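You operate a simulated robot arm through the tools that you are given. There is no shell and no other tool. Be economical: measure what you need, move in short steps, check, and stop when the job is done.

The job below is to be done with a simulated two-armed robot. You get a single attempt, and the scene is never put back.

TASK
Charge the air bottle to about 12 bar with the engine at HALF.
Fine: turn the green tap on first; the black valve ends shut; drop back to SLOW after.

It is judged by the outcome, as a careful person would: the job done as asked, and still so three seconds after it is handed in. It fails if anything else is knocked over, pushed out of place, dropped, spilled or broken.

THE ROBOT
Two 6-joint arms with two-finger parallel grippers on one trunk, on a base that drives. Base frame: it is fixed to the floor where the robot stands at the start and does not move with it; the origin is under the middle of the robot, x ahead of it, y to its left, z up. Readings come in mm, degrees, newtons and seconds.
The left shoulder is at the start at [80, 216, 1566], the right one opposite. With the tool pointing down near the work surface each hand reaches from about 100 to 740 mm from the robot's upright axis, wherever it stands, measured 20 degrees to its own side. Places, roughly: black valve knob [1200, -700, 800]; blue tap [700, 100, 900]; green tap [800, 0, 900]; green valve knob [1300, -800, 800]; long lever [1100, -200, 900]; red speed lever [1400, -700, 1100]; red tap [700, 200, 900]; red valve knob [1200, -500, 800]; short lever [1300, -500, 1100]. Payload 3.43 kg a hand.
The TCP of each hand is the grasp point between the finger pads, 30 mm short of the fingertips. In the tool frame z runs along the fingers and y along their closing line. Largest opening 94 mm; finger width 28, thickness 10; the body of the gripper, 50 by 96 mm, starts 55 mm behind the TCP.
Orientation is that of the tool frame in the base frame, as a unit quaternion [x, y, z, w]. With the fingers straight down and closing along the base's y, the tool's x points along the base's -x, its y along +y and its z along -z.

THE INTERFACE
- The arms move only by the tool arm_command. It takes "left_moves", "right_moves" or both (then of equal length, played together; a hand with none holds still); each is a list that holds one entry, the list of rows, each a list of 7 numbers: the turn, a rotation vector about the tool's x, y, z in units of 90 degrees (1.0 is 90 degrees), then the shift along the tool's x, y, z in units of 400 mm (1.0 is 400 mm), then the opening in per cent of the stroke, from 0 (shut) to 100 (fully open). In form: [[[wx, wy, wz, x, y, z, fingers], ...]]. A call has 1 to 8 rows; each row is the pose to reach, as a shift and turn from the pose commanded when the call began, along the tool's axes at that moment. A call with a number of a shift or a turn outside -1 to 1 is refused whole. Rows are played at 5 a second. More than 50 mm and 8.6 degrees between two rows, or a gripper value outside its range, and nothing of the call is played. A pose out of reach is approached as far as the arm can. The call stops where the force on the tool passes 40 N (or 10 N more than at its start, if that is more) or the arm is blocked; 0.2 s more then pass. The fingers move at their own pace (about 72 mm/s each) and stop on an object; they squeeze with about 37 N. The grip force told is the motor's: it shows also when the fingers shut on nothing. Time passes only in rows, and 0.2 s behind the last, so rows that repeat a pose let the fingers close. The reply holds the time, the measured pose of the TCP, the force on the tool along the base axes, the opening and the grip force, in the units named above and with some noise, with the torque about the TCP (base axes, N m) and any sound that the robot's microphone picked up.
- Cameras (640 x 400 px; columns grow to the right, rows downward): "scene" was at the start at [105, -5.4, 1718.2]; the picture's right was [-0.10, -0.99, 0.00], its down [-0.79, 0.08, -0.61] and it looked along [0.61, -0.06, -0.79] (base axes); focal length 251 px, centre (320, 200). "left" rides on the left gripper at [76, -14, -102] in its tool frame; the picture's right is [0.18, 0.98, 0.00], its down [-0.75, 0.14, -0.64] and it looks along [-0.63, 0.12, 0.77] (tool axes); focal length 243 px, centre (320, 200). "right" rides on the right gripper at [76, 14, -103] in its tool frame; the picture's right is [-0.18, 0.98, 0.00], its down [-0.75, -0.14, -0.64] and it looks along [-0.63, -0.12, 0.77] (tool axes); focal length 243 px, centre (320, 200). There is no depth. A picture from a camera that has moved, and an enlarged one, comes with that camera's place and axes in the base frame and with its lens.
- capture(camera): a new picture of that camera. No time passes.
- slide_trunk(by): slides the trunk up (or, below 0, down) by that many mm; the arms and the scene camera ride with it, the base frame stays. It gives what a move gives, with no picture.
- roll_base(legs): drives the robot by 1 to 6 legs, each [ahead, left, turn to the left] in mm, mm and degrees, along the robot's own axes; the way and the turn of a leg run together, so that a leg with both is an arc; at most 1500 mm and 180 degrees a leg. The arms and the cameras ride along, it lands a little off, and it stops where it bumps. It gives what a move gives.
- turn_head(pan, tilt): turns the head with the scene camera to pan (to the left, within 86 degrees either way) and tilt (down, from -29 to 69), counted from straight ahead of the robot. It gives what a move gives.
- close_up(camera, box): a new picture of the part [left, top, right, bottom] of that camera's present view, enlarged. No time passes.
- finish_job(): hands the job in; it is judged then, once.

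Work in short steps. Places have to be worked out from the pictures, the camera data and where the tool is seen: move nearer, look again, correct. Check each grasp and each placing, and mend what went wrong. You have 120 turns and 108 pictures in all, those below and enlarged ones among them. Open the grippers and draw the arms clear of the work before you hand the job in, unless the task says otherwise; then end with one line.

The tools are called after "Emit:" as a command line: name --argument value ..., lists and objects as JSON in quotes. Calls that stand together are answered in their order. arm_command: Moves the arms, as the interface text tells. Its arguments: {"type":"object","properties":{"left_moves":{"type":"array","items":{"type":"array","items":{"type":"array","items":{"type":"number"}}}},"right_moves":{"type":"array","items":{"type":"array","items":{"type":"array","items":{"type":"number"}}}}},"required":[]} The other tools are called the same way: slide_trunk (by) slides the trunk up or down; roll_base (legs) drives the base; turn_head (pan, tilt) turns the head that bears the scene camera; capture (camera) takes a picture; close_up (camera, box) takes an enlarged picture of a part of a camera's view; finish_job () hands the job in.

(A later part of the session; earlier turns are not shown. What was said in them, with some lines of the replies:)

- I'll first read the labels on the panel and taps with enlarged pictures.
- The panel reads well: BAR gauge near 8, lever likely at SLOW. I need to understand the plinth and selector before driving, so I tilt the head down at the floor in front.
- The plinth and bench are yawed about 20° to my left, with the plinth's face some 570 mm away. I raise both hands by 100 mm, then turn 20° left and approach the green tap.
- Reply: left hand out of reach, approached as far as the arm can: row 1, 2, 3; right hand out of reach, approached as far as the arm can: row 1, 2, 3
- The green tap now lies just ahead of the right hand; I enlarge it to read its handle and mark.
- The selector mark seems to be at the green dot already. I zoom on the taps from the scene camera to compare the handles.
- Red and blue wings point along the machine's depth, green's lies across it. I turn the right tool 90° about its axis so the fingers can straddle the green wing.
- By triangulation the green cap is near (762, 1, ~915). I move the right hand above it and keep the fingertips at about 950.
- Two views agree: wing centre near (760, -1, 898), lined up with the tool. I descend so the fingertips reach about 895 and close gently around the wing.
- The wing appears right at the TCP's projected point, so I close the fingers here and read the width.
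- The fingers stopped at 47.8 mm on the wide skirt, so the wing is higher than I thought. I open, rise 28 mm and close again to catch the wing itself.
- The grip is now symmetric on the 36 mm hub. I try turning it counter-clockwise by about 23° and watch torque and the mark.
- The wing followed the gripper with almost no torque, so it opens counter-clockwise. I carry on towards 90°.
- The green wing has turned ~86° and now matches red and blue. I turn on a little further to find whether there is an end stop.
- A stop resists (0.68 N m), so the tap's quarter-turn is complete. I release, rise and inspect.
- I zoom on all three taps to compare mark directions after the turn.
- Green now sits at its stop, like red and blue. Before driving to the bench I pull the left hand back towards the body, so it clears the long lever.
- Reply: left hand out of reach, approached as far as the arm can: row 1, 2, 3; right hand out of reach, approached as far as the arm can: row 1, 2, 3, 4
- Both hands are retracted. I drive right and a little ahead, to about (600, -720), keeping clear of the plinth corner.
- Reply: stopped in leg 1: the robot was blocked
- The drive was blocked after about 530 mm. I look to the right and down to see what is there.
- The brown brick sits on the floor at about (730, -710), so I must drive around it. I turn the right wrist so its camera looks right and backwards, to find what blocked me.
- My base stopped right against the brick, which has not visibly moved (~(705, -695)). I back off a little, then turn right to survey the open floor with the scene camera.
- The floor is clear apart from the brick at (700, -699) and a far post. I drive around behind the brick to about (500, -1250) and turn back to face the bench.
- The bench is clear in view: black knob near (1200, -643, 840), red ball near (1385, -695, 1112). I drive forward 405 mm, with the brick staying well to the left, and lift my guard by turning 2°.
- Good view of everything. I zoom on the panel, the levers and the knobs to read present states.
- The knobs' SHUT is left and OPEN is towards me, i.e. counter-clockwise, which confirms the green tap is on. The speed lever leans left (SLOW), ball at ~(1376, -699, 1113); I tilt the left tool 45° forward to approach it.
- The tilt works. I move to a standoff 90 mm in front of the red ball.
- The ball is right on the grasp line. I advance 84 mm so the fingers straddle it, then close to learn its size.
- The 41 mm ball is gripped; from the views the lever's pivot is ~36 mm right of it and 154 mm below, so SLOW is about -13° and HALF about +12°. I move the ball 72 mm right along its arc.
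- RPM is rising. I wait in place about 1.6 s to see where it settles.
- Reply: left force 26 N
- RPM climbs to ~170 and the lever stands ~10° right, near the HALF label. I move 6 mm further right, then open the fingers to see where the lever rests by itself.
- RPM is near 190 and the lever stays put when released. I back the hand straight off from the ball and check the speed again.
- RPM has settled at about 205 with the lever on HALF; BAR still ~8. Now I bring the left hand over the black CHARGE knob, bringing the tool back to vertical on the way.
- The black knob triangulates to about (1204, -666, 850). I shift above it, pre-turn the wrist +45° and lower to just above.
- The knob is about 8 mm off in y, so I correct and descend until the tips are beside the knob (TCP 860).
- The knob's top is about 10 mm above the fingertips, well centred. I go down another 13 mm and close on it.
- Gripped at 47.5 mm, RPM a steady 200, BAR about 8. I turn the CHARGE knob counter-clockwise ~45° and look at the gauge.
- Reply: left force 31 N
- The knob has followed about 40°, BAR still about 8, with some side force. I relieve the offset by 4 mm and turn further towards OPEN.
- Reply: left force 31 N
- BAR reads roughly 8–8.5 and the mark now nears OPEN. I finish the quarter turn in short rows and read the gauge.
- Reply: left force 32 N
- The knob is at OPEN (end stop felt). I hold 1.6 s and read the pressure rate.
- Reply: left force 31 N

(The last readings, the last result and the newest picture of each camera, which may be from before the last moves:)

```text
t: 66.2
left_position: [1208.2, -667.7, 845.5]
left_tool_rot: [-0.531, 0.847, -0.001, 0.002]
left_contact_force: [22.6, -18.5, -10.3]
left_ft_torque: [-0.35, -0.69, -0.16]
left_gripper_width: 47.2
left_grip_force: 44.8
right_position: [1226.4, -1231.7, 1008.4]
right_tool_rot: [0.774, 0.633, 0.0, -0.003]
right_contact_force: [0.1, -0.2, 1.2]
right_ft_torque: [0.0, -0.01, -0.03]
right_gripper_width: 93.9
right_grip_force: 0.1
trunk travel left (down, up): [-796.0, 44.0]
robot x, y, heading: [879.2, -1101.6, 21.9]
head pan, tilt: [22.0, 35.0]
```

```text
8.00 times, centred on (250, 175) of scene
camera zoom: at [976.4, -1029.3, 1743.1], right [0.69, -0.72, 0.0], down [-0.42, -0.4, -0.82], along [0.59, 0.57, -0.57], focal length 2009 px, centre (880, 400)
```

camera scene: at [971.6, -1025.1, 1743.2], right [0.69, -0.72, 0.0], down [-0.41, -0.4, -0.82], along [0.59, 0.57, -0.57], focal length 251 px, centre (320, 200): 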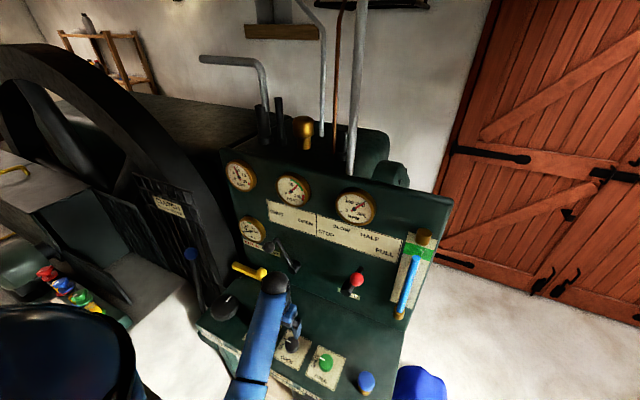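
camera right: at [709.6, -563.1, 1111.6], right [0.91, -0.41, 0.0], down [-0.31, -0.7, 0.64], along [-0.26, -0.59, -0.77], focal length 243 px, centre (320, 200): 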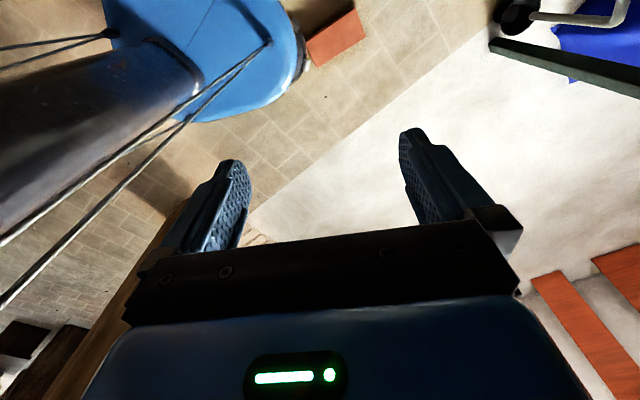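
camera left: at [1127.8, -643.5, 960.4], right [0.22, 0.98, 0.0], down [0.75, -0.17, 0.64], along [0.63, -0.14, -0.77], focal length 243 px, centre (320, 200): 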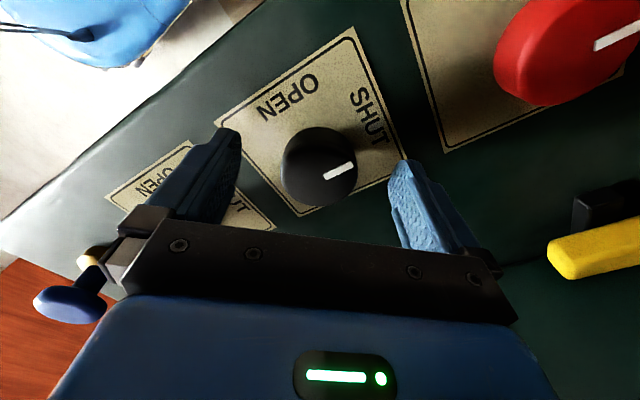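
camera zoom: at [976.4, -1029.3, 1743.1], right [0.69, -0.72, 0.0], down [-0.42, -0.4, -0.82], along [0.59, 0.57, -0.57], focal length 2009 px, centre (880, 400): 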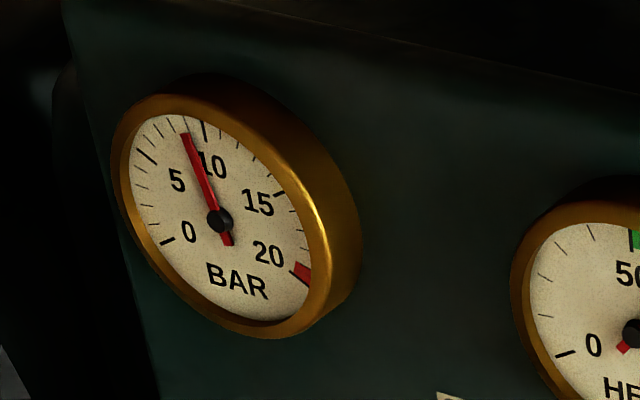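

Rate is slow: roughly 0.2–0.3 bar in 1.8 s. I open the fingers to relieve the side load, leaving them around the knob, and wait a few seconds.

Emit:
arm_command --left_moves '[[[0, 0, 0, 0, 0, 0, 40], [0, 0, 0, 0, 0, 0, 80], [0, 0, 0, 0, 0, 0, 80], [0, 0, 0, 0, 0, 0, 80], [0, 0, 0, 0, 0, 0, 80], [0, 0, 0, 0, 0, 0, 80], [0, 0, 0, 0, 0, 0, 80], [0, 0, 0, 0, 0, 0, 80]]]'

Emit:
arm_command --left_moves '[[[0, 0, 0, 0, 0, 0, 80], [0, 0, 0, 0, 0, 0, 80], [0, 0, 0, 0, 0, 0, 80], [0, 0, 0, 0, 0, 0, 80], [0, 0, 0, 0, 0, 0, 80], [0, 0, 0, 0, 0, 0, 80], [0, 0, 0, 0, 0, 0, 80], [0, 0, 0, 0, 0, 0, 80]]]'

Emit:
close_up --camera "scene" --box '[230, 160, 254, 190]'

Emit:
capture --camera "left"

```text
t: 68.0
left_position: [1205.6, -667.3, 846.9]
left_tool_rot: [-0.531, 0.847, 0.0, 0.002]
left_contact_force: [-0.5, 0.0, 0.0]
left_ft_torque: [-0.02, -0.02, 0.02]
left_gripper_width: 75.2
left_grip_force: 0.1
right_position: [1222.0, -1230.4, 1009.8]
right_tool_rot: [0.774, 0.633, 0.002, 0.0]
right_contact_force: [-0.2, -0.2, 0.0]
right_ft_torque: [0.0, 0.02, -0.05]
right_gripper_width: 94.1
right_grip_force: 0.1
trunk travel left (down, up): [-796.0, 44.0]
robot x, y, heading: [878.3, -1101.4, 21.6]
head pan, tilt: [22.0, 35.0]
```

```text
t: 69.8
left_position: [1203.8, -665.7, 846.1]
left_tool_rot: [-0.532, 0.847, 0.0, 0.001]
left_contact_force: [0.4, 0.8, -0.5]
left_ft_torque: [-0.01, 0.02, 0.01]
left_gripper_width: 75.3
left_grip_force: 0.0
right_position: [1223.3, -1229.9, 1008.3]
right_tool_rot: [0.774, 0.633, 0.001, 0.0]
right_contact_force: [-0.8, 0.1, 0.4]
right_ft_torque: [0.01, 0.04, -0.01]
right_gripper_width: 94.0
right_grip_force: 0.0
trunk travel left (down, up): [-796.0, 44.0]
robot x, y, heading: [881.6, -1102.2, 21.7]
head pan, tilt: [22.0, 35.0]
```

```text
13.33 times, centred on (242, 175) of scene
camera zoom: at [970.7, -1026.7, 1743.3], right [0.69, -0.72, 0.0], down [-0.41, -0.4, -0.82], along [0.59, 0.57, -0.57], focal length 3348 px, centre (1360, 533)
```

zoom: 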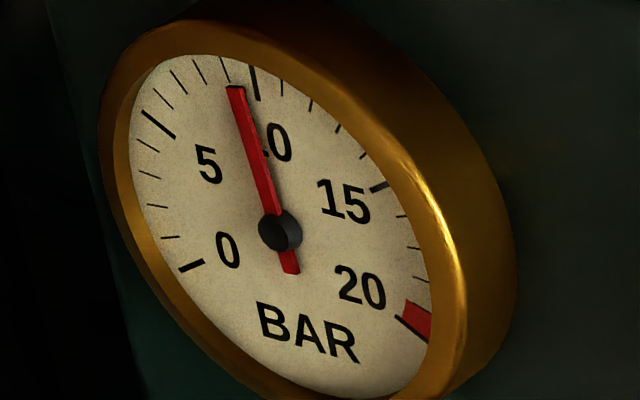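

```text
38 pictures are left
camera left: at [1182.9, -740.5, 947.5], right [-0.96, 0.26, 0.0], down [0.2, 0.74, 0.64], along [0.17, 0.62, -0.77], focal length 243 px, centre (320, 200)
```

left: 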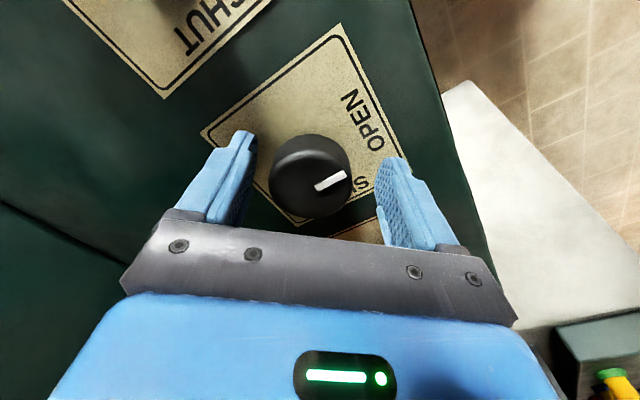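

BAR reads about 9.2 and rises ~0.12 bar/s. I wait about 11 s more before the next reading.

Emit:
arm_command --left_moves '[[[0, 0, 0, 0, 0, 0, 80], [0, 0, 0, 0, 0, 0, 80], [0, 0, 0, 0, 0, 0, 80], [0, 0, 0, 0, 0, 0, 80], [0, 0, 0, 0, 0, 0, 80], [0, 0, 0, 0, 0, 0, 80], [0, 0, 0, 0, 0, 0, 80], [0, 0, 0, 0, 0, 0, 80]]]'

Emit:
arm_command --left_moves '[[[0, 0, 0, 0, 0, 0, 80], [0, 0, 0, 0, 0, 0, 80], [0, 0, 0, 0, 0, 0, 80], [0, 0, 0, 0, 0, 0, 80], [0, 0, 0, 0, 0, 0, 80], [0, 0, 0, 0, 0, 0, 80], [0, 0, 0, 0, 0, 0, 80], [0, 0, 0, 0, 0, 0, 80]]]'

Emit:
arm_command --left_moves '[[[0, 0, 0, 0, 0, 0, 80], [0, 0, 0, 0, 0, 0, 80], [0, 0, 0, 0, 0, 0, 80], [0, 0, 0, 0, 0, 0, 80], [0, 0, 0, 0, 0, 0, 80], [0, 0, 0, 0, 0, 0, 80], [0, 0, 0, 0, 0, 0, 80], [0, 0, 0, 0, 0, 0, 80]]]'

Emit:
arm_command --left_moves '[[[0, 0, 0, 0, 0, 0, 80], [0, 0, 0, 0, 0, 0, 80], [0, 0, 0, 0, 0, 0, 80], [0, 0, 0, 0, 0, 0, 80], [0, 0, 0, 0, 0, 0, 80], [0, 0, 0, 0, 0, 0, 80], [0, 0, 0, 0, 0, 0, 80], [0, 0, 0, 0, 0, 0, 80]]]'

Emit:
arm_command --left_moves '[[[0, 0, 0, 0, 0, 0, 80], [0, 0, 0, 0, 0, 0, 80], [0, 0, 0, 0, 0, 0, 80], [0, 0, 0, 0, 0, 0, 80], [0, 0, 0, 0, 0, 0, 80], [0, 0, 0, 0, 0, 0, 80], [0, 0, 0, 0, 0, 0, 80], [0, 0, 0, 0, 0, 0, 80]]]'

Emit:
arm_command --left_moves '[[[0, 0, 0, 0, 0, 0, 80], [0, 0, 0, 0, 0, 0, 80], [0, 0, 0, 0, 0, 0, 80], [0, 0, 0, 0, 0, 0, 80], [0, 0, 0, 0, 0, 0, 80], [0, 0, 0, 0, 0, 0, 80], [0, 0, 0, 0, 0, 0, 80], [0, 0, 0, 0, 0, 0, 80]]]'

Emit:
close_up --camera "scene" --box '[230, 160, 254, 190]'

Emit:
close_up --camera "scene" --box '[270, 160, 390, 240]'

```text
t: 71.6
left_position: [1204.2, -665.0, 846.3]
left_tool_rot: [-0.531, 0.847, -0.001, 0.001]
left_contact_force: [0.4, -0.4, 0.1]
left_ft_torque: [0.0, 0.03, 0.0]
left_gripper_width: 75.2
left_grip_force: 0.0
right_position: [1222.7, -1229.2, 1010.5]
right_tool_rot: [0.774, 0.633, 0.001, 0.0]
right_contact_force: [-0.6, -0.4, 1.0]
right_ft_torque: [-0.02, 0.01, 0.0]
right_gripper_width: 94.0
right_grip_force: 0.0
trunk travel left (down, up): [-796.0, 44.0]
robot x, y, heading: [880.7, -1100.9, 21.9]
head pan, tilt: [22.0, 35.0]
```

```text
t: 73.4
left_position: [1204.4, -665.8, 846.1]
left_tool_rot: [-0.532, 0.847, 0.0, 0.001]
left_contact_force: [-0.6, 0.2, -0.4]
left_ft_torque: [0.0, 0.03, -0.01]
left_gripper_width: 75.2
left_grip_force: 0.1
right_position: [1223.6, -1228.6, 1009.0]
right_tool_rot: [0.774, 0.633, 0.0, 0.0]
right_contact_force: [-1.0, 0.3, 0.3]
right_ft_torque: [-0.01, -0.01, 0.01]
right_gripper_width: 94.0
right_grip_force: 0.1
trunk travel left (down, up): [-796.0, 44.0]
robot x, y, heading: [880.0, -1102.3, 21.6]
head pan, tilt: [22.0, 35.0]
```

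```text
t: 75.2
left_position: [1204.0, -666.2, 845.4]
left_tool_rot: [-0.531, 0.847, -0.001, 0.0]
left_contact_force: [-0.1, -0.3, -0.1]
left_ft_torque: [-0.01, -0.02, 0.01]
left_gripper_width: 75.1
left_grip_force: 0.1
right_position: [1222.6, -1230.0, 1009.5]
right_tool_rot: [0.774, 0.633, 0.001, 0.001]
right_contact_force: [-0.2, -0.4, -0.2]
right_ft_torque: [-0.01, 0.01, 0.0]
right_gripper_width: 93.8
right_grip_force: 0.0
trunk travel left (down, up): [-796.0, 44.0]
robot x, y, heading: [880.0, -1103.2, 21.7]
head pan, tilt: [22.0, 35.0]
```

```text
t: 77.0
left_position: [1204.3, -666.3, 845.5]
left_tool_rot: [-0.531, 0.847, 0.0, 0.001]
left_contact_force: [-0.5, -0.7, 0.1]
left_ft_torque: [0.0, -0.01, -0.02]
left_gripper_width: 75.1
left_grip_force: 0.0
right_position: [1223.5, -1229.2, 1010.0]
right_tool_rot: [0.774, 0.633, 0.001, -0.001]
right_contact_force: [-0.8, -0.6, -1.0]
right_ft_torque: [-0.01, -0.02, 0.0]
right_gripper_width: 93.7
right_grip_force: 0.1
trunk travel left (down, up): [-796.0, 44.0]
robot x, y, heading: [879.1, -1101.5, 22.0]
head pan, tilt: [22.0, 35.0]
```

```text
t: 78.8
left_position: [1205.6, -666.1, 846.5]
left_tool_rot: [-0.531, 0.847, -0.001, 0.002]
left_contact_force: [-0.1, 0.7, -1.2]
left_ft_torque: [0.02, -0.01, -0.04]
left_gripper_width: 75.2
left_grip_force: 0.0
right_position: [1222.9, -1230.3, 1010.0]
right_tool_rot: [0.774, 0.633, 0.002, 0.001]
right_contact_force: [0.1, 1.2, -0.4]
right_ft_torque: [0.0, 0.01, 0.01]
right_gripper_width: 94.1
right_grip_force: 0.0
trunk travel left (down, up): [-796.0, 44.0]
robot x, y, heading: [876.6, -1103.6, 21.8]
head pan, tilt: [22.0, 35.0]
```

```text
t: 80.6
left_position: [1203.9, -667.4, 846.9]
left_tool_rot: [-0.531, 0.847, -0.001, 0.001]
left_contact_force: [0.7, 0.1, 0.4]
left_ft_torque: [0.04, 0.01, 0.01]
left_gripper_width: 75.2
left_grip_force: 0.1
right_position: [1222.8, -1229.8, 1009.8]
right_tool_rot: [0.774, 0.633, 0.001, 0.001]
right_contact_force: [-0.2, 0.0, -0.1]
right_ft_torque: [0.01, 0.01, -0.01]
right_gripper_width: 93.8
right_grip_force: 0.1
trunk travel left (down, up): [-796.0, 44.0]
robot x, y, heading: [874.8, -1102.1, 21.7]
head pan, tilt: [22.0, 35.0]
```

```text
13.33 times, centred on (242, 175) of scene
camera zoom: at [970.7, -1026.7, 1743.3], right [0.69, -0.72, 0.0], down [-0.41, -0.4, -0.82], along [0.59, 0.57, -0.57], focal length 3348 px, centre (1360, 533)
```

zoom: 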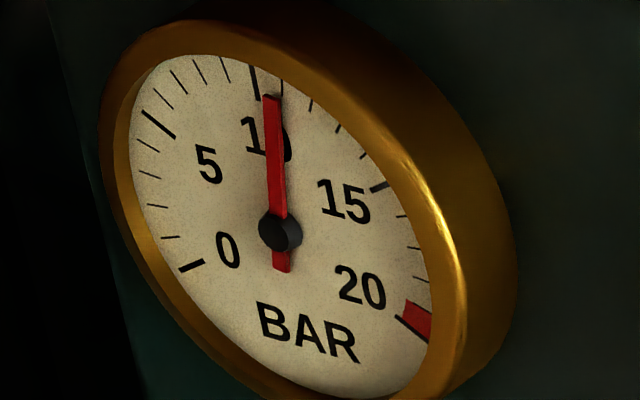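

```text
5.00 times, centred on (330, 200) of scene
camera zoom: at [970.7, -1026.7, 1743.3], right [0.69, -0.72, 0.0], down [-0.41, -0.4, -0.82], along [0.59, 0.57, -0.57], focal length 1256 px, centre (270, 200)
```

zoom: 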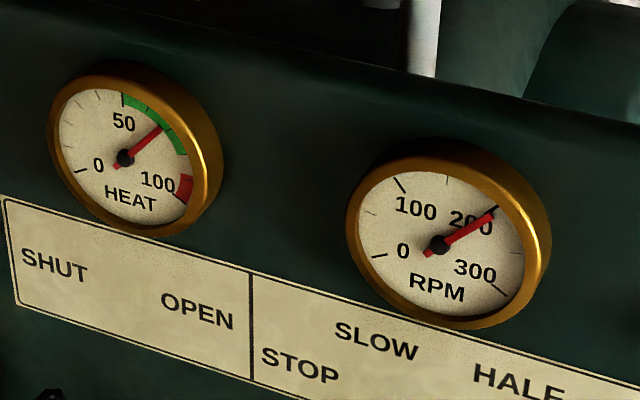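

BAR is about 10.55 (0.122 bar/s), RPM steady at 200. I wait another 9 s, which should bring it to ~11.65.

Emit:
arm_command --left_moves '[[[0, 0, 0, 0, 0, 0, 80], [0, 0, 0, 0, 0, 0, 80], [0, 0, 0, 0, 0, 0, 80], [0, 0, 0, 0, 0, 0, 80], [0, 0, 0, 0, 0, 0, 80], [0, 0, 0, 0, 0, 0, 80], [0, 0, 0, 0, 0, 0, 80], [0, 0, 0, 0, 0, 0, 80]]]'

Emit:
arm_command --left_moves '[[[0, 0, 0, 0, 0, 0, 80], [0, 0, 0, 0, 0, 0, 80], [0, 0, 0, 0, 0, 0, 80], [0, 0, 0, 0, 0, 0, 80], [0, 0, 0, 0, 0, 0, 80], [0, 0, 0, 0, 0, 0, 80], [0, 0, 0, 0, 0, 0, 80], [0, 0, 0, 0, 0, 0, 80]]]'

Emit:
arm_command --left_moves '[[[0, 0, 0, 0, 0, 0, 80], [0, 0, 0, 0, 0, 0, 80], [0, 0, 0, 0, 0, 0, 80], [0, 0, 0, 0, 0, 0, 80], [0, 0, 0, 0, 0, 0, 80], [0, 0, 0, 0, 0, 0, 80], [0, 0, 0, 0, 0, 0, 80], [0, 0, 0, 0, 0, 0, 80]]]'

Emit:
arm_command --left_moves '[[[0, 0, 0, 0, 0, 0, 80], [0, 0, 0, 0, 0, 0, 80], [0, 0, 0, 0, 0, 0, 80], [0, 0, 0, 0, 0, 0, 80], [0, 0, 0, 0, 0, 0, 80], [0, 0, 0, 0, 0, 0, 80], [0, 0, 0, 0, 0, 0, 80], [0, 0, 0, 0, 0, 0, 80]]]'

Emit:
arm_command --left_moves '[[[0, 0, 0, 0, 0, 0, 70], [0, 0, 0, 0, 0, 0, 40], [0, 0, 0, 0, 0, 0, 0], [0, 0, 0, 0, 0, 0, 0], [0, 0, 0, 0, 0, 0, 0]]]'

Emit:
close_up --camera "scene" --box '[230, 160, 254, 190]'

```text
t: 82.4
left_position: [1205.6, -666.0, 845.2]
left_tool_rot: [-0.531, 0.847, 0.0, 0.001]
left_contact_force: [0.3, 0.0, 0.7]
left_ft_torque: [0.03, 0.02, 0.01]
left_gripper_width: 75.0
left_grip_force: 0.1
right_position: [1222.8, -1229.2, 1009.6]
right_tool_rot: [0.774, 0.633, 0.001, 0.001]
right_contact_force: [0.2, 0.7, 0.0]
right_ft_torque: [0.03, 0.02, 0.04]
right_gripper_width: 94.2
right_grip_force: 0.0
trunk travel left (down, up): [-796.0, 44.0]
robot x, y, heading: [877.4, -1098.7, 22.0]
head pan, tilt: [22.0, 35.0]
```

```text
t: 84.2
left_position: [1204.6, -666.4, 845.6]
left_tool_rot: [-0.531, 0.847, -0.001, 0.001]
left_contact_force: [-0.8, -0.3, 0.0]
left_ft_torque: [0.03, -0.04, 0.02]
left_gripper_width: 75.4
left_grip_force: 0.0
right_position: [1222.5, -1229.5, 1010.0]
right_tool_rot: [0.775, 0.632, 0.001, 0.0]
right_contact_force: [0.0, -1.1, 0.3]
right_ft_torque: [0.02, 0.0, -0.01]
right_gripper_width: 94.1
right_grip_force: 0.1
trunk travel left (down, up): [-796.0, 44.0]
robot x, y, heading: [877.3, -1096.8, 22.1]
head pan, tilt: [22.0, 35.0]
```

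```text
t: 86.0
left_position: [1203.4, -666.0, 846.2]
left_tool_rot: [-0.531, 0.847, -0.001, 0.002]
left_contact_force: [0.9, 0.5, 0.7]
left_ft_torque: [0.02, 0.01, 0.0]
left_gripper_width: 75.1
left_grip_force: 0.0
right_position: [1222.4, -1230.2, 1008.6]
right_tool_rot: [0.775, 0.633, 0.001, 0.0]
right_contact_force: [-0.2, -0.6, -0.4]
right_ft_torque: [0.0, 0.0, 0.03]
right_gripper_width: 93.9
right_grip_force: 0.0
trunk travel left (down, up): [-796.0, 44.0]
robot x, y, heading: [880.6, -1104.8, 21.9]
head pan, tilt: [22.0, 35.0]
```

```text
t: 87.8
left_position: [1204.6, -667.0, 846.1]
left_tool_rot: [-0.531, 0.847, 0.0, 0.001]
left_contact_force: [-0.2, -0.6, 0.0]
left_ft_torque: [0.0, 0.0, -0.01]
left_gripper_width: 75.2
left_grip_force: 0.0
right_position: [1223.9, -1228.8, 1009.2]
right_tool_rot: [0.775, 0.632, 0.002, 0.0]
right_contact_force: [0.4, 0.5, -0.2]
right_ft_torque: [-0.03, 0.0, 0.02]
right_gripper_width: 93.9
right_grip_force: 0.1
trunk travel left (down, up): [-796.0, 44.0]
robot x, y, heading: [879.0, -1100.7, 21.9]
head pan, tilt: [22.0, 35.0]
```

```text
t: 89.0
left_position: [1207.7, -667.9, 846.5]
left_tool_rot: [-0.531, 0.847, 0.0, 0.002]
left_contact_force: [19.5, -11.0, -0.7]
left_ft_torque: [-0.79, -0.71, -0.36]
left_gripper_width: 47.0
left_grip_force: 44.7
right_position: [1224.8, -1230.4, 1008.0]
right_tool_rot: [0.775, 0.632, 0.0, -0.001]
right_contact_force: [0.5, -0.3, -0.3]
right_ft_torque: [0.0, -0.01, 0.01]
right_gripper_width: 94.0
right_grip_force: 0.0
trunk travel left (down, up): [-796.0, 44.0]
robot x, y, heading: [879.6, -1100.9, 21.8]
head pan, tilt: [22.0, 35.0]
```

```text
13.33 times, centred on (242, 175) of scene
camera zoom: at [975.1, -1029.1, 1743.2], right [0.69, -0.72, 0.0], down [-0.42, -0.4, -0.82], along [0.59, 0.57, -0.57], focal length 3348 px, centre (1360, 533)
```

zoom: 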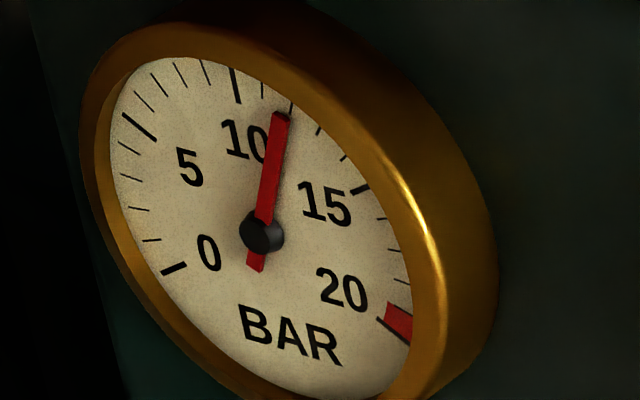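

BAR is about 11.7 and the knob is gripped. I now turn it clockwise back to SHUT.

Emit:
arm_command --left_moves '[[[0, 0, 0.09, 0, -0.006, 0, 0], [0, 0, 0.18, 0, -0.006, 0, 0], [0, 0, 0.27, 0, -0.006, 0, 0], [0, 0, 0.36, 0, -0.006, 0, 0], [0, 0, 0.45, 0, -0.006, 0, 0], [0, 0, 0.54, 0, -0.006, 0, 0], [0, 0, 0.63, 0, -0.006, 0, 0], [0, 0, 0.72, 0, -0.006, 0, 0]]]'

Emit:
arm_command --left_moves '[[[0, 0, 0.09, 0, 0, 0, 0], [0, 0, 0.18, 0, 0, 0, 0], [0, 0, 0.26, 0, 0, 0, 0], [0, 0, 0.29, 0, 0, 0, 0]]]'

Emit:
close_up --camera "scene" --box '[230, 160, 254, 190]'

Emit:
capture --camera "left"

```text
t: 90.8
left_position: [1205.3, -662.7, 846.0]
left_tool_rot: [0.006, 1.0, 0.001, 0.002]
left_contact_force: [-0.6, 25.0, 16.0]
left_ft_torque: [0.58, 0.71, 0.18]
left_gripper_width: 47.3
left_grip_force: 45.5
right_position: [1221.9, -1226.6, 1010.1]
right_tool_rot: [0.773, 0.634, 0.002, 0.001]
right_contact_force: [0.6, -1.2, -1.2]
right_ft_torque: [0.03, 0.03, -0.01]
right_gripper_width: 93.8
right_grip_force: 0.1
trunk travel left (down, up): [-796.0, 44.0]
robot x, y, heading: [875.8, -1102.7, 21.8]
head pan, tilt: [22.0, 35.0]
```

```text
t: 91.5
left_position: [1205.9, -661.2, 846.6]
left_tool_rot: [0.144, 0.99, 0.006, 0.001]
left_contact_force: [-6.0, 12.0, -1.9]
left_ft_torque: [-0.21, -0.88, 0.04]
left_gripper_width: 47.4
left_grip_force: 44.8
right_position: [1223.1, -1226.4, 1009.0]
right_tool_rot: [0.774, 0.633, 0.0, 0.0]
right_contact_force: [0.0, 0.5, 0.4]
right_ft_torque: [0.02, 0.03, 0.03]
right_gripper_width: 93.8
right_grip_force: 0.1
trunk travel left (down, up): [-796.0, 44.0]
robot x, y, heading: [876.2, -1100.4, 21.8]
head pan, tilt: [22.0, 35.0]
stopped in row 3 (left hand): the force on the tool passed its limit at 41 N (the readings are from after the stop); the commanded pose is now the measured one
```

```text
13.33 times, centred on (242, 175) of scene
camera zoom: at [970.0, -1025.2, 1742.7], right [0.69, -0.72, 0.0], down [-0.41, -0.4, -0.82], along [0.59, 0.57, -0.57], focal length 3348 px, centre (1360, 533)
```

zoom: 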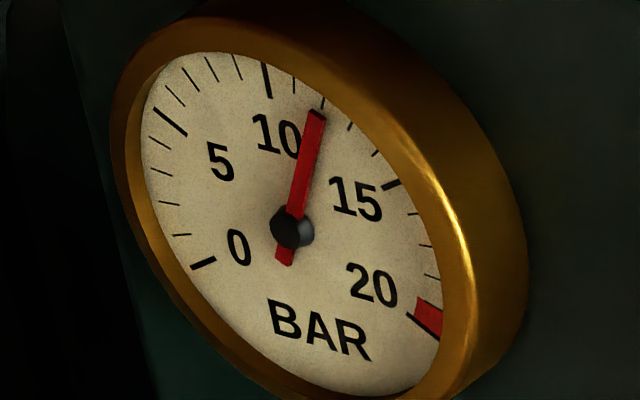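

```text
33 pictures are left
camera left: at [1126.9, -654.2, 947.7], right [0.1, 0.99, 0.01], down [0.76, -0.09, 0.64], along [0.64, -0.06, -0.76], focal length 243 px, centre (320, 200)
```

left: 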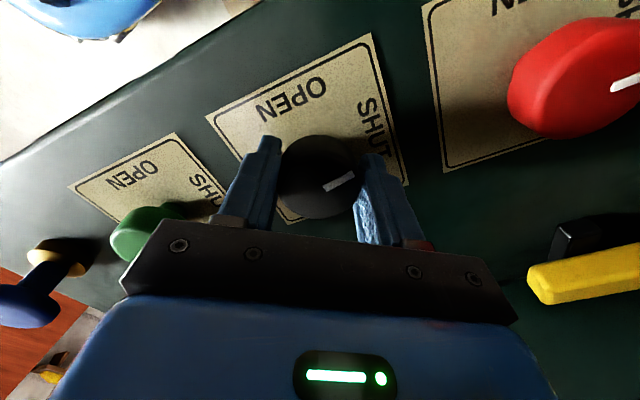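

BAR ≈ 11.85; the knob is ~7° short of fully shut because the side force stopped the move. I turn the rest.

Emit:
arm_command --left_moves '[[[0, 0, 0.05, 0, 0.004, 0, 0], [0, 0, 0.09, 0, 0.005, 0, 0]]]'

Emit:
close_up --camera "left" --box '[200, 40, 440, 230]'

```text
t: 92.1
left_position: [1206.3, -661.0, 846.6]
left_tool_rot: [0.214, 0.977, 0.004, 0.001]
left_contact_force: [-7.1, 7.0, -1.7]
left_ft_torque: [0.71, -0.11, 0.01]
left_gripper_width: 47.2
left_grip_force: 44.7
right_position: [1221.9, -1226.3, 1010.6]
right_tool_rot: [0.774, 0.634, 0.001, 0.001]
right_contact_force: [0.7, -0.3, 0.0]
right_ft_torque: [0.0, 0.03, -0.01]
right_gripper_width: 93.9
right_grip_force: 0.1
trunk travel left (down, up): [-796.0, 44.0]
robot x, y, heading: [876.8, -1100.2, 22.0]
head pan, tilt: [22.0, 35.0]
```

```text
2.11 times, centred on (320, 135) of left
camera zoom: at [1129.2, -642.0, 947.9], right [0.24, 0.97, 0.01], down [0.74, -0.19, 0.64], along [0.63, -0.15, -0.77], focal length 511 px, centre (320, 337)
```

zoom: 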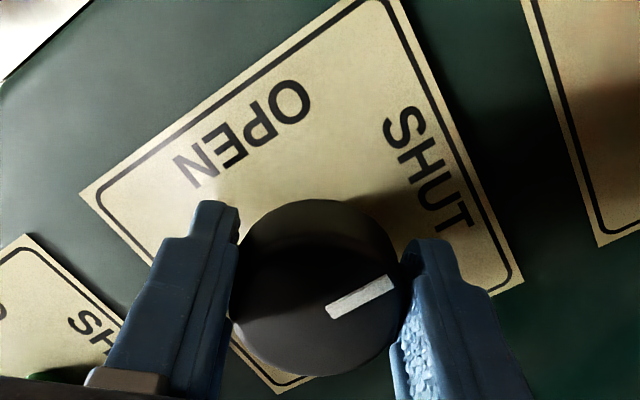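

It's back at the starting angle. I nudge a little further clockwise to feel the SHUT stop.

Emit:
arm_command --left_moves '[[[0, 0, 0.05, 0, 0, 0, 0], [0, 0, 0.1, 0, 0, 0, 0]]]'

Emit:
close_up --camera "left" --box '[200, 40, 440, 230]'

Emit:
close_up --camera "scene" --box '[230, 160, 254, 190]'

```text
t: 92.7
left_position: [1207.5, -661.0, 846.5]
left_tool_rot: [0.291, 0.957, 0.005, 0.002]
left_contact_force: [1.4, 5.9, -3.9]
left_ft_torque: [0.08, 0.15, 0.87]
left_gripper_width: 47.5
left_grip_force: 45.6
right_position: [1223.2, -1229.2, 1010.0]
right_tool_rot: [0.774, 0.633, 0.0, 0.001]
right_contact_force: [-0.7, -0.3, -0.5]
right_ft_torque: [0.04, 0.01, 0.0]
right_gripper_width: 94.0
right_grip_force: 0.1
trunk travel left (down, up): [-796.0, 44.0]
robot x, y, heading: [883.1, -1098.1, 21.9]
head pan, tilt: [22.0, 35.0]
```

```text
2.11 times, centred on (320, 135) of left
camera zoom: at [1135.7, -631.1, 947.9], right [0.39, 0.92, 0.01], down [0.7, -0.31, 0.64], along [0.59, -0.25, -0.77], focal length 511 px, centre (320, 337)
```

zoom: 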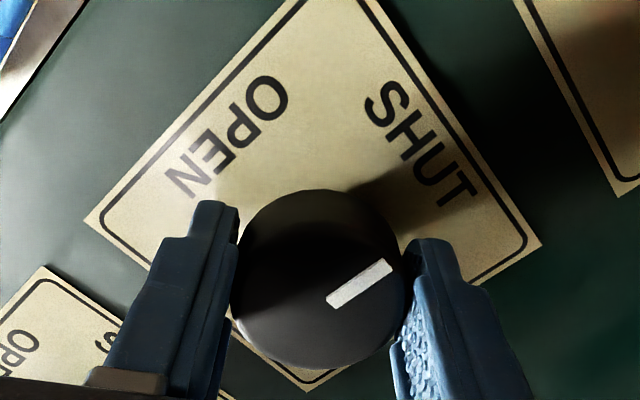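

```text
13.33 times, centred on (242, 175) of scene
camera zoom: at [971.4, -1024.8, 1743.1], right [0.69, -0.72, 0.0], down [-0.41, -0.4, -0.82], along [0.59, 0.57, -0.57], focal length 3348 px, centre (1360, 533)
```

zoom: 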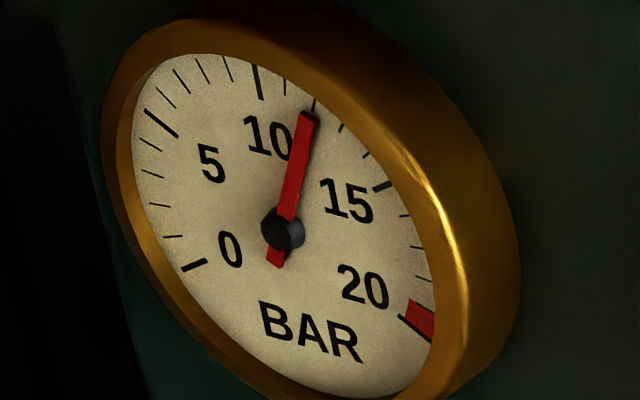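

The SHUT stop is felt (0.87 N m) and BAR holds at ~11.85. I release, rise clear and straighten the wrist for the lever.

Emit:
arm_command --left_moves '[[[0, 0, -0.04, 0, 0, 0, 0], [0, 0, -0.04, 0, 0, 0, 60], [0, 0, -0.04, 0, 0, 0, 100], [0, 0, -0.04, 0, 0, 0, 100], [0, 0, -0.04, 0, 0, -0.1, 100], [0, 0, -0.04, 0, 0, -0.2, 100], [0, 0, -0.12, 0, 0, -0.3, 100], [0, 0, -0.21, 0, 0, -0.3, 100]]]'

Emit:
arm_command --left_moves '[[[0, 0, -0.09, 0, 0, 0, 100], [0, 0, -0.18, 0, 0, 0, 100], [0, 0, -0.27, 0, 0, 0, 100], [0, 0, -0.36, 0, 0, 0, 100], [0, 0, -0.41, 0, 0, 0, 100]]]'

Emit:
capture --camera "left"

```text
t: 94.5
left_position: [1207.1, -662.4, 966.5]
left_tool_rot: [0.128, 0.992, 0.005, 0.002]
left_contact_force: [-0.2, 0.2, 0.2]
left_ft_torque: [0.0, 0.04, -0.01]
left_gripper_width: 94.1
left_grip_force: 0.1
right_position: [1223.0, -1229.3, 1009.2]
right_tool_rot: [0.774, 0.633, 0.001, 0.0]
right_contact_force: [-0.2, -0.8, -0.6]
right_ft_torque: [0.0, -0.01, 0.0]
right_gripper_width: 93.9
right_grip_force: 0.1
trunk travel left (down, up): [-796.0, 44.0]
robot x, y, heading: [878.0, -1101.2, 22.0]
head pan, tilt: [22.0, 35.0]
```

```text
t: 95.7
left_position: [1205.8, -662.6, 966.3]
left_tool_rot: [-0.192, 0.981, 0.004, 0.003]
left_contact_force: [-0.3, 0.1, 0.4]
left_ft_torque: [-0.04, -0.01, -0.02]
left_gripper_width: 94.2
left_grip_force: 0.1
right_position: [1222.4, -1229.7, 1009.2]
right_tool_rot: [0.773, 0.634, 0.001, 0.0]
right_contact_force: [0.2, -0.6, 0.0]
right_ft_torque: [0.01, -0.02, -0.03]
right_gripper_width: 94.0
right_grip_force: 0.0
trunk travel left (down, up): [-796.0, 44.0]
robot x, y, heading: [878.7, -1100.1, 22.0]
head pan, tilt: [22.0, 35.0]
```

```text
29 pictures are left
camera left: at [1139.9, -705.0, 1068.0], right [-0.54, 0.84, 0.01], down [0.64, 0.41, 0.65], along [0.54, 0.35, -0.76], focal length 243 px, centre (320, 200)
```

left: 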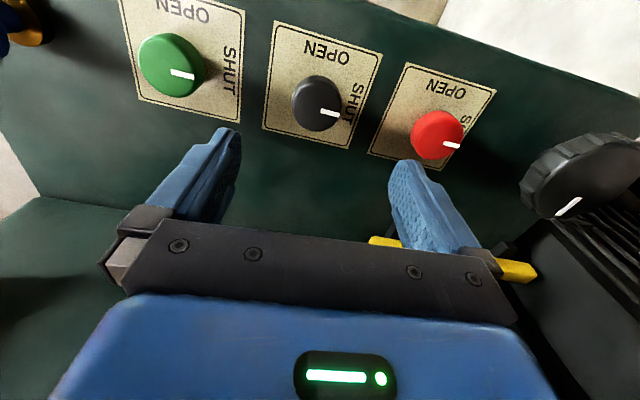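

The black mark matches the two shut knobs. I return the left hand to the standoff in front of the speed lever's ball.

Emit:
arm_command --left_moves '[[[0, -0.085, 0, -0.007, -0.061, -0.053, 100], [0, -0.17, 0, -0.014, -0.122, -0.106, 100], [0, -0.256, 0, -0.021, -0.184, -0.159, 100], [0, -0.342, 0, -0.028, -0.245, -0.211, 100], [0, -0.428, 0, -0.035, -0.306, -0.264, 100], [0, -0.514, 0, -0.042, -0.368, -0.317, 100], [0, -0.6, 0, -0.0485, -0.429, -0.37, 100]]]'

Emit:
capture --camera "left"

```text
t: 97.3
left_position: [1288.2, -818.1, 1113.5]
left_tool_rot: [-0.168, 0.873, 0.09, 0.449]
left_contact_force: [-0.4, -0.2, -0.3]
left_ft_torque: [0.01, 0.02, -0.03]
left_gripper_width: 94.0
left_grip_force: 0.1
right_position: [1222.6, -1230.2, 1009.2]
right_tool_rot: [0.774, 0.634, 0.001, 0.001]
right_contact_force: [-0.4, -0.2, 0.1]
right_ft_torque: [0.04, 0.02, -0.01]
right_gripper_width: 94.0
right_grip_force: 0.1
trunk travel left (down, up): [-796.0, 44.0]
robot x, y, heading: [876.3, -1103.5, 21.9]
head pan, tilt: [22.0, 35.0]
```

```text
28 pictures are left
camera left: at [1174.6, -878.4, 1110.8], right [-0.47, 0.87, -0.14], down [-0.13, 0.09, 0.99], along [0.87, 0.48, 0.07], focal length 243 px, centre (320, 200)
```

left: 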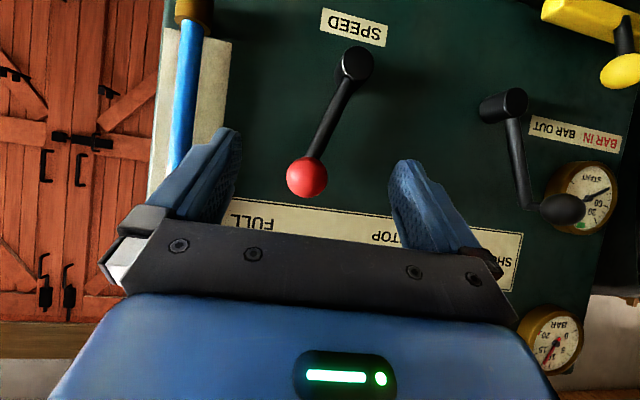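

Same view as before. I advance onto the ball and grip it.

Emit:
arm_command --left_moves '[[[0, 0, 0, -0.06, 0.002, 0.082, 100], [0, 0, 0, -0.12, 0.005, 0.164, 100], [0, 0, 0, -0.177, 0.007, 0.245, 100], [0, 0, 0, -0.177, 0.007, 0.245, 60], [0, 0, 0, -0.177, 0.007, 0.245, 30], [0, 0, 0, -0.177, 0.007, 0.245, 0], [0, 0, 0, -0.177, 0.007, 0.245, 0]]]'

```text
t: 98.9
left_position: [1400.2, -767.8, 1114.5]
left_tool_rot: [-0.167, 0.873, 0.09, 0.45]
left_contact_force: [-0.6, 0.2, 1.9]
left_ft_torque: [0.0, 0.21, 0.06]
left_gripper_width: 44.1
left_grip_force: 44.8
right_position: [1223.4, -1230.7, 1010.6]
right_tool_rot: [0.774, 0.633, 0.001, -0.001]
right_contact_force: [-0.1, -0.9, 0.1]
right_ft_torque: [0.01, -0.01, 0.0]
right_gripper_width: 94.3
right_grip_force: 0.2
trunk travel left (down, up): [-796.0, 44.0]
robot x, y, heading: [881.1, -1100.6, 21.8]
head pan, tilt: [22.0, 35.0]
```

Ball gripped (44 mm). I move it 73 mm left back along the arc to SLOW.

Emit:
arm_command --left_moves '[[[0, 0, 0, -0.004, 0.03, -0.003, 0], [0, 0, 0, -0.007, 0.06, -0.005, 0], [0, 0, 0, -0.008, 0.09, -0.006, 0], [0, 0, 0, -0.007, 0.12, -0.005, 0], [0, 0, 0, -0.004, 0.15, -0.003, 0], [0, 0, 0, 0, 0.1825, 0, 0], [0, 0, 0, 0, 0.1825, 0, 0]]]'

Emit:
capture --camera "left"

```text
t: 100.5
left_position: [1373.9, -701.1, 1114.4]
left_tool_rot: [-0.168, 0.874, 0.091, 0.447]
left_contact_force: [0.4, -10.1, -16.8]
left_ft_torque: [-0.49, -0.13, -0.15]
left_gripper_width: 41.6
left_grip_force: 45.0
right_position: [1225.3, -1229.8, 1008.7]
right_tool_rot: [0.774, 0.633, 0.001, -0.001]
right_contact_force: [-0.2, -0.3, 1.0]
right_ft_torque: [0.01, 0.04, 0.0]
right_gripper_width: 93.9
right_grip_force: 0.1
trunk travel left (down, up): [-796.0, 44.0]
robot x, y, heading: [878.9, -1102.9, 21.6]
head pan, tilt: [22.0, 35.0]
```

```text
27 pictures are left
camera left: at [1259.5, -761.4, 1111.0], right [-0.47, 0.87, -0.14], down [-0.12, 0.09, 0.99], along [0.88, 0.48, 0.06], focal length 243 px, centre (320, 200)
```

left: 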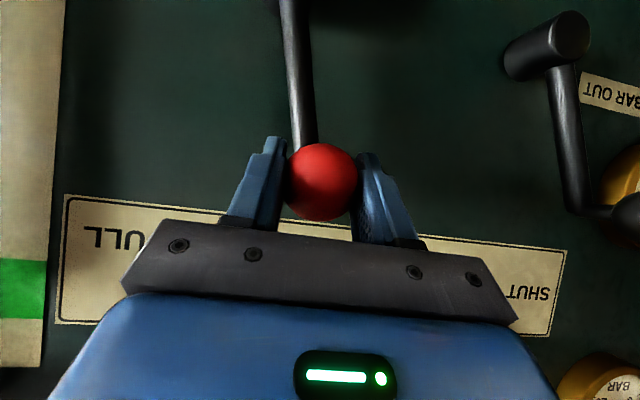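

The view equals the original SLOW one. I release, back straight off and read the gauges.

Emit:
arm_command --left_moves '[[[0, 0, 0, 0, 0.004, 0, 0], [0, 0, 0, 0, 0.004, 0, 60], [0, 0, 0, 0, 0.004, 0, 100], [0, 0, 0, 0, 0.004, 0, 100], [0, 0, 0, 0.06, 0.004, -0.081, 100], [0, 0, 0, 0.12, 0.004, -0.162, 100], [0, 0, 0, 0.175, 0.004, -0.243, 100]]]'

Emit:
arm_command --left_moves '[[[0, 0, 0, 0, -0.03, 0, 100], [0, 0, 0, 0, -0.06, 0, 100], [0, 0, 0, 0.06, -0.06, -0.081, 100], [0, 0, 0, 0.12, -0.06, -0.162, 100], [0, 0, 0, 0.175, -0.06, -0.243, 100], [0, 0, 0, 0.175, -0.06, -0.243, 100], [0, 0, 0, 0.175, -0.06, -0.243, 100], [0, 0, 0, 0.175, -0.06, -0.243, 100]]]'

Emit:
close_up --camera "scene" --box '[215, 150, 465, 306]'

```text
t: 102.1
left_position: [1259.7, -743.7, 1115.5]
left_tool_rot: [-0.168, 0.873, 0.091, 0.449]
left_contact_force: [0.6, 0.8, -0.9]
left_ft_torque: [-0.04, 0.0, -0.01]
left_gripper_width: 94.0
left_grip_force: 0.1
right_position: [1222.7, -1228.9, 1009.0]
right_tool_rot: [0.774, 0.633, 0.001, 0.0]
right_contact_force: [-0.5, 0.5, -0.4]
right_ft_torque: [-0.01, 0.0, 0.0]
right_gripper_width: 93.9
right_grip_force: 0.1
trunk travel left (down, up): [-796.0, 44.0]
robot x, y, heading: [883.2, -1100.5, 21.9]
head pan, tilt: [22.0, 35.0]
```

```text
t: 103.9
left_position: [1158.5, -811.1, 1111.6]
left_tool_rot: [-0.168, 0.873, 0.091, 0.448]
left_contact_force: [0.0, 0.2, -0.6]
left_ft_torque: [0.04, 0.02, 0.02]
left_gripper_width: 94.0
left_grip_force: 0.1
left hand out of reach, approached as far as the arm can: row 5, 6, 7
right_position: [1222.8, -1229.5, 1009.1]
right_tool_rot: [0.774, 0.634, 0.002, 0.0]
right_contact_force: [-0.1, -0.1, -0.9]
right_ft_torque: [0.0, -0.01, 0.01]
right_gripper_width: 93.8
right_grip_force: 0.1
trunk travel left (down, up): [-796.0, 44.0]
robot x, y, heading: [881.8, -1100.2, 21.9]
head pan, tilt: [22.0, 35.0]
```

```text
2.56 times, centred on (340, 228) of scene
camera zoom: at [969.7, -1026.2, 1743.3], right [0.69, -0.72, 0.0], down [-0.41, -0.4, -0.82], along [0.59, 0.57, -0.57], focal length 643 px, centre (269, 128)
```

zoom: 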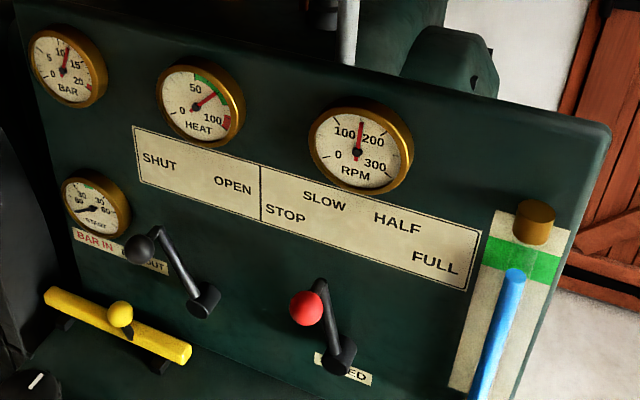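

The lever is where it began and RPM is falling. I drive back 250 mm clear of the bench and read the gauges again.

Emit:
roll_base --legs '[[-250, -30, 0]]'

Emit:
arm_command --left_moves '[[[0, 0, 0, 0, 0, 0, 100], [0, 0, 0, 0, 0, 0, 100], [0, 0, 0, 0, 0, 0, 100], [0, 0, 0, 0, 0, 0, 100], [0, 0, 0, 0, 0, 0, 100], [0, 0, 0, 0, 0, 0, 100], [0, 0, 0, 0, 0, 0, 100], [0, 0, 0, 0, 0, 0, 100]]]'

Emit:
capture --camera "scene"

```text
t: 105.7
left_position: [945.5, -929.4, 1110.2]
left_tool_rot: [-0.168, 0.874, 0.09, 0.447]
left_contact_force: [0.5, 0.1, -0.4]
left_ft_torque: [0.04, 0.02, 0.02]
left_gripper_width: 94.0
left_grip_force: 0.1
right_position: [1007.3, -1347.2, 1008.8]
right_tool_rot: [0.774, 0.633, 0.0, 0.0]
right_contact_force: [0.0, 0.0, -0.4]
right_ft_torque: [0.01, 0.01, 0.0]
right_gripper_width: 93.8
right_grip_force: 0.1
trunk travel left (down, up): [-796.0, 44.0]
robot x, y, heading: [659.0, -1215.6, 21.7]
head pan, tilt: [22.0, 35.0]
```

```text
t: 107.5
left_position: [942.9, -930.5, 1111.6]
left_tool_rot: [-0.168, 0.873, 0.091, 0.448]
left_contact_force: [-0.4, -0.1, -0.7]
left_ft_torque: [-0.01, -0.02, 0.01]
left_gripper_width: 93.8
left_grip_force: 0.0
right_position: [1004.5, -1349.1, 1008.9]
right_tool_rot: [0.774, 0.633, 0.001, 0.0]
right_contact_force: [-0.1, 0.3, -0.7]
right_ft_torque: [0.0, 0.0, 0.01]
right_gripper_width: 93.8
right_grip_force: 0.1
trunk travel left (down, up): [-796.0, 44.0]
robot x, y, heading: [662.9, -1219.2, 22.0]
head pan, tilt: [22.0, 35.0]
```

```text
25 pictures are left
camera scene: at [752.4, -1145.8, 1743.3], right [0.69, -0.72, 0.0], down [-0.41, -0.4, -0.82], along [0.59, 0.57, -0.57], focal length 251 px, centre (320, 200)
```

scene: 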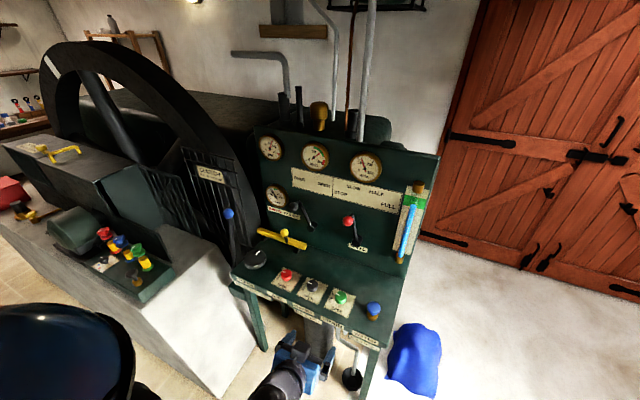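

I check the gauges, knobs and tap close up for the final state.

Emit:
close_up --camera "scene" --box '[250, 125, 410, 225]'

Emit:
close_up --camera "scene" --box '[90, 215, 180, 295]'

Emit:
close_up --camera "scene" --box '[255, 250, 365, 320]'

```text
4.00 times, centred on (330, 175) of scene
camera zoom: at [752.4, -1145.8, 1743.3], right [0.69, -0.72, 0.0], down [-0.41, -0.4, -0.82], along [0.59, 0.57, -0.57], focal length 1004 px, centre (280, 300)
```

zoom: 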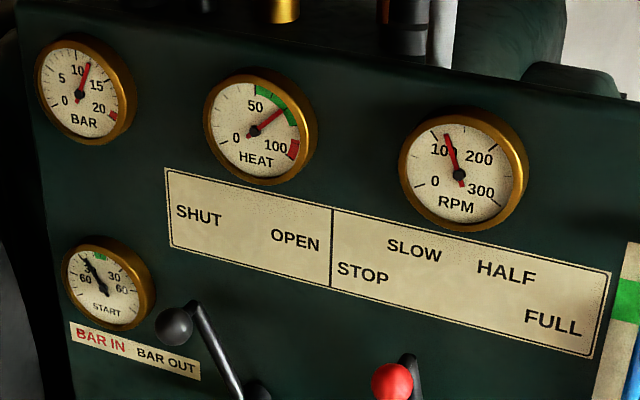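

```text
5.00 times, centred on (135, 255) of scene
camera zoom: at [752.4, -1145.8, 1743.3], right [0.69, -0.72, 0.0], down [-0.41, -0.4, -0.82], along [0.59, 0.57, -0.57], focal length 1256 px, centre (1245, -75)
```

zoom: 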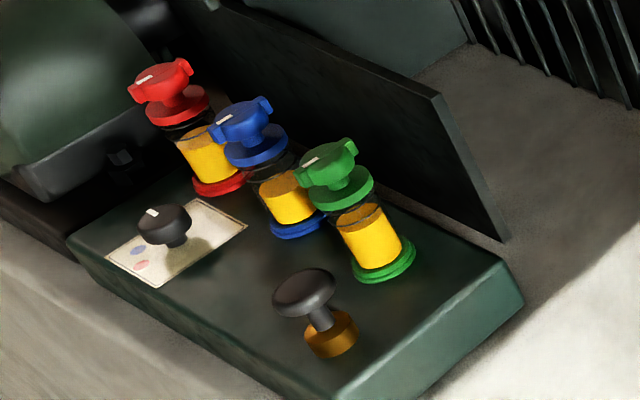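

```text
5.71 times, centred on (310, 285) of scene
camera zoom: at [752.4, -1145.8, 1743.3], right [0.69, -0.72, 0.0], down [-0.41, -0.4, -0.82], along [0.59, 0.57, -0.57], focal length 1435 px, centre (377, -286)
```

zoom: 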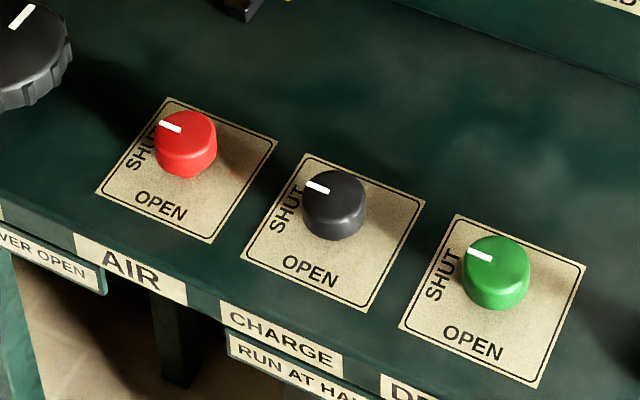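

Everything reads as asked: green tap on, CHARGE shut, BAR about 11.9, lever on SLOW with RPM nearly back to its first value, and the hands open and clear. I hand the job in.

Emit:
finish_job

```text
The job is handed in.
```

The air bottle is charged to about 11.9 bar with the engine at HALF. I turned the green tap on first, shut the black valve, and set the speed lever back at SLOW. On the way to the bench my base bumped a brick on the floor and stopped; the brick did not appear to move.
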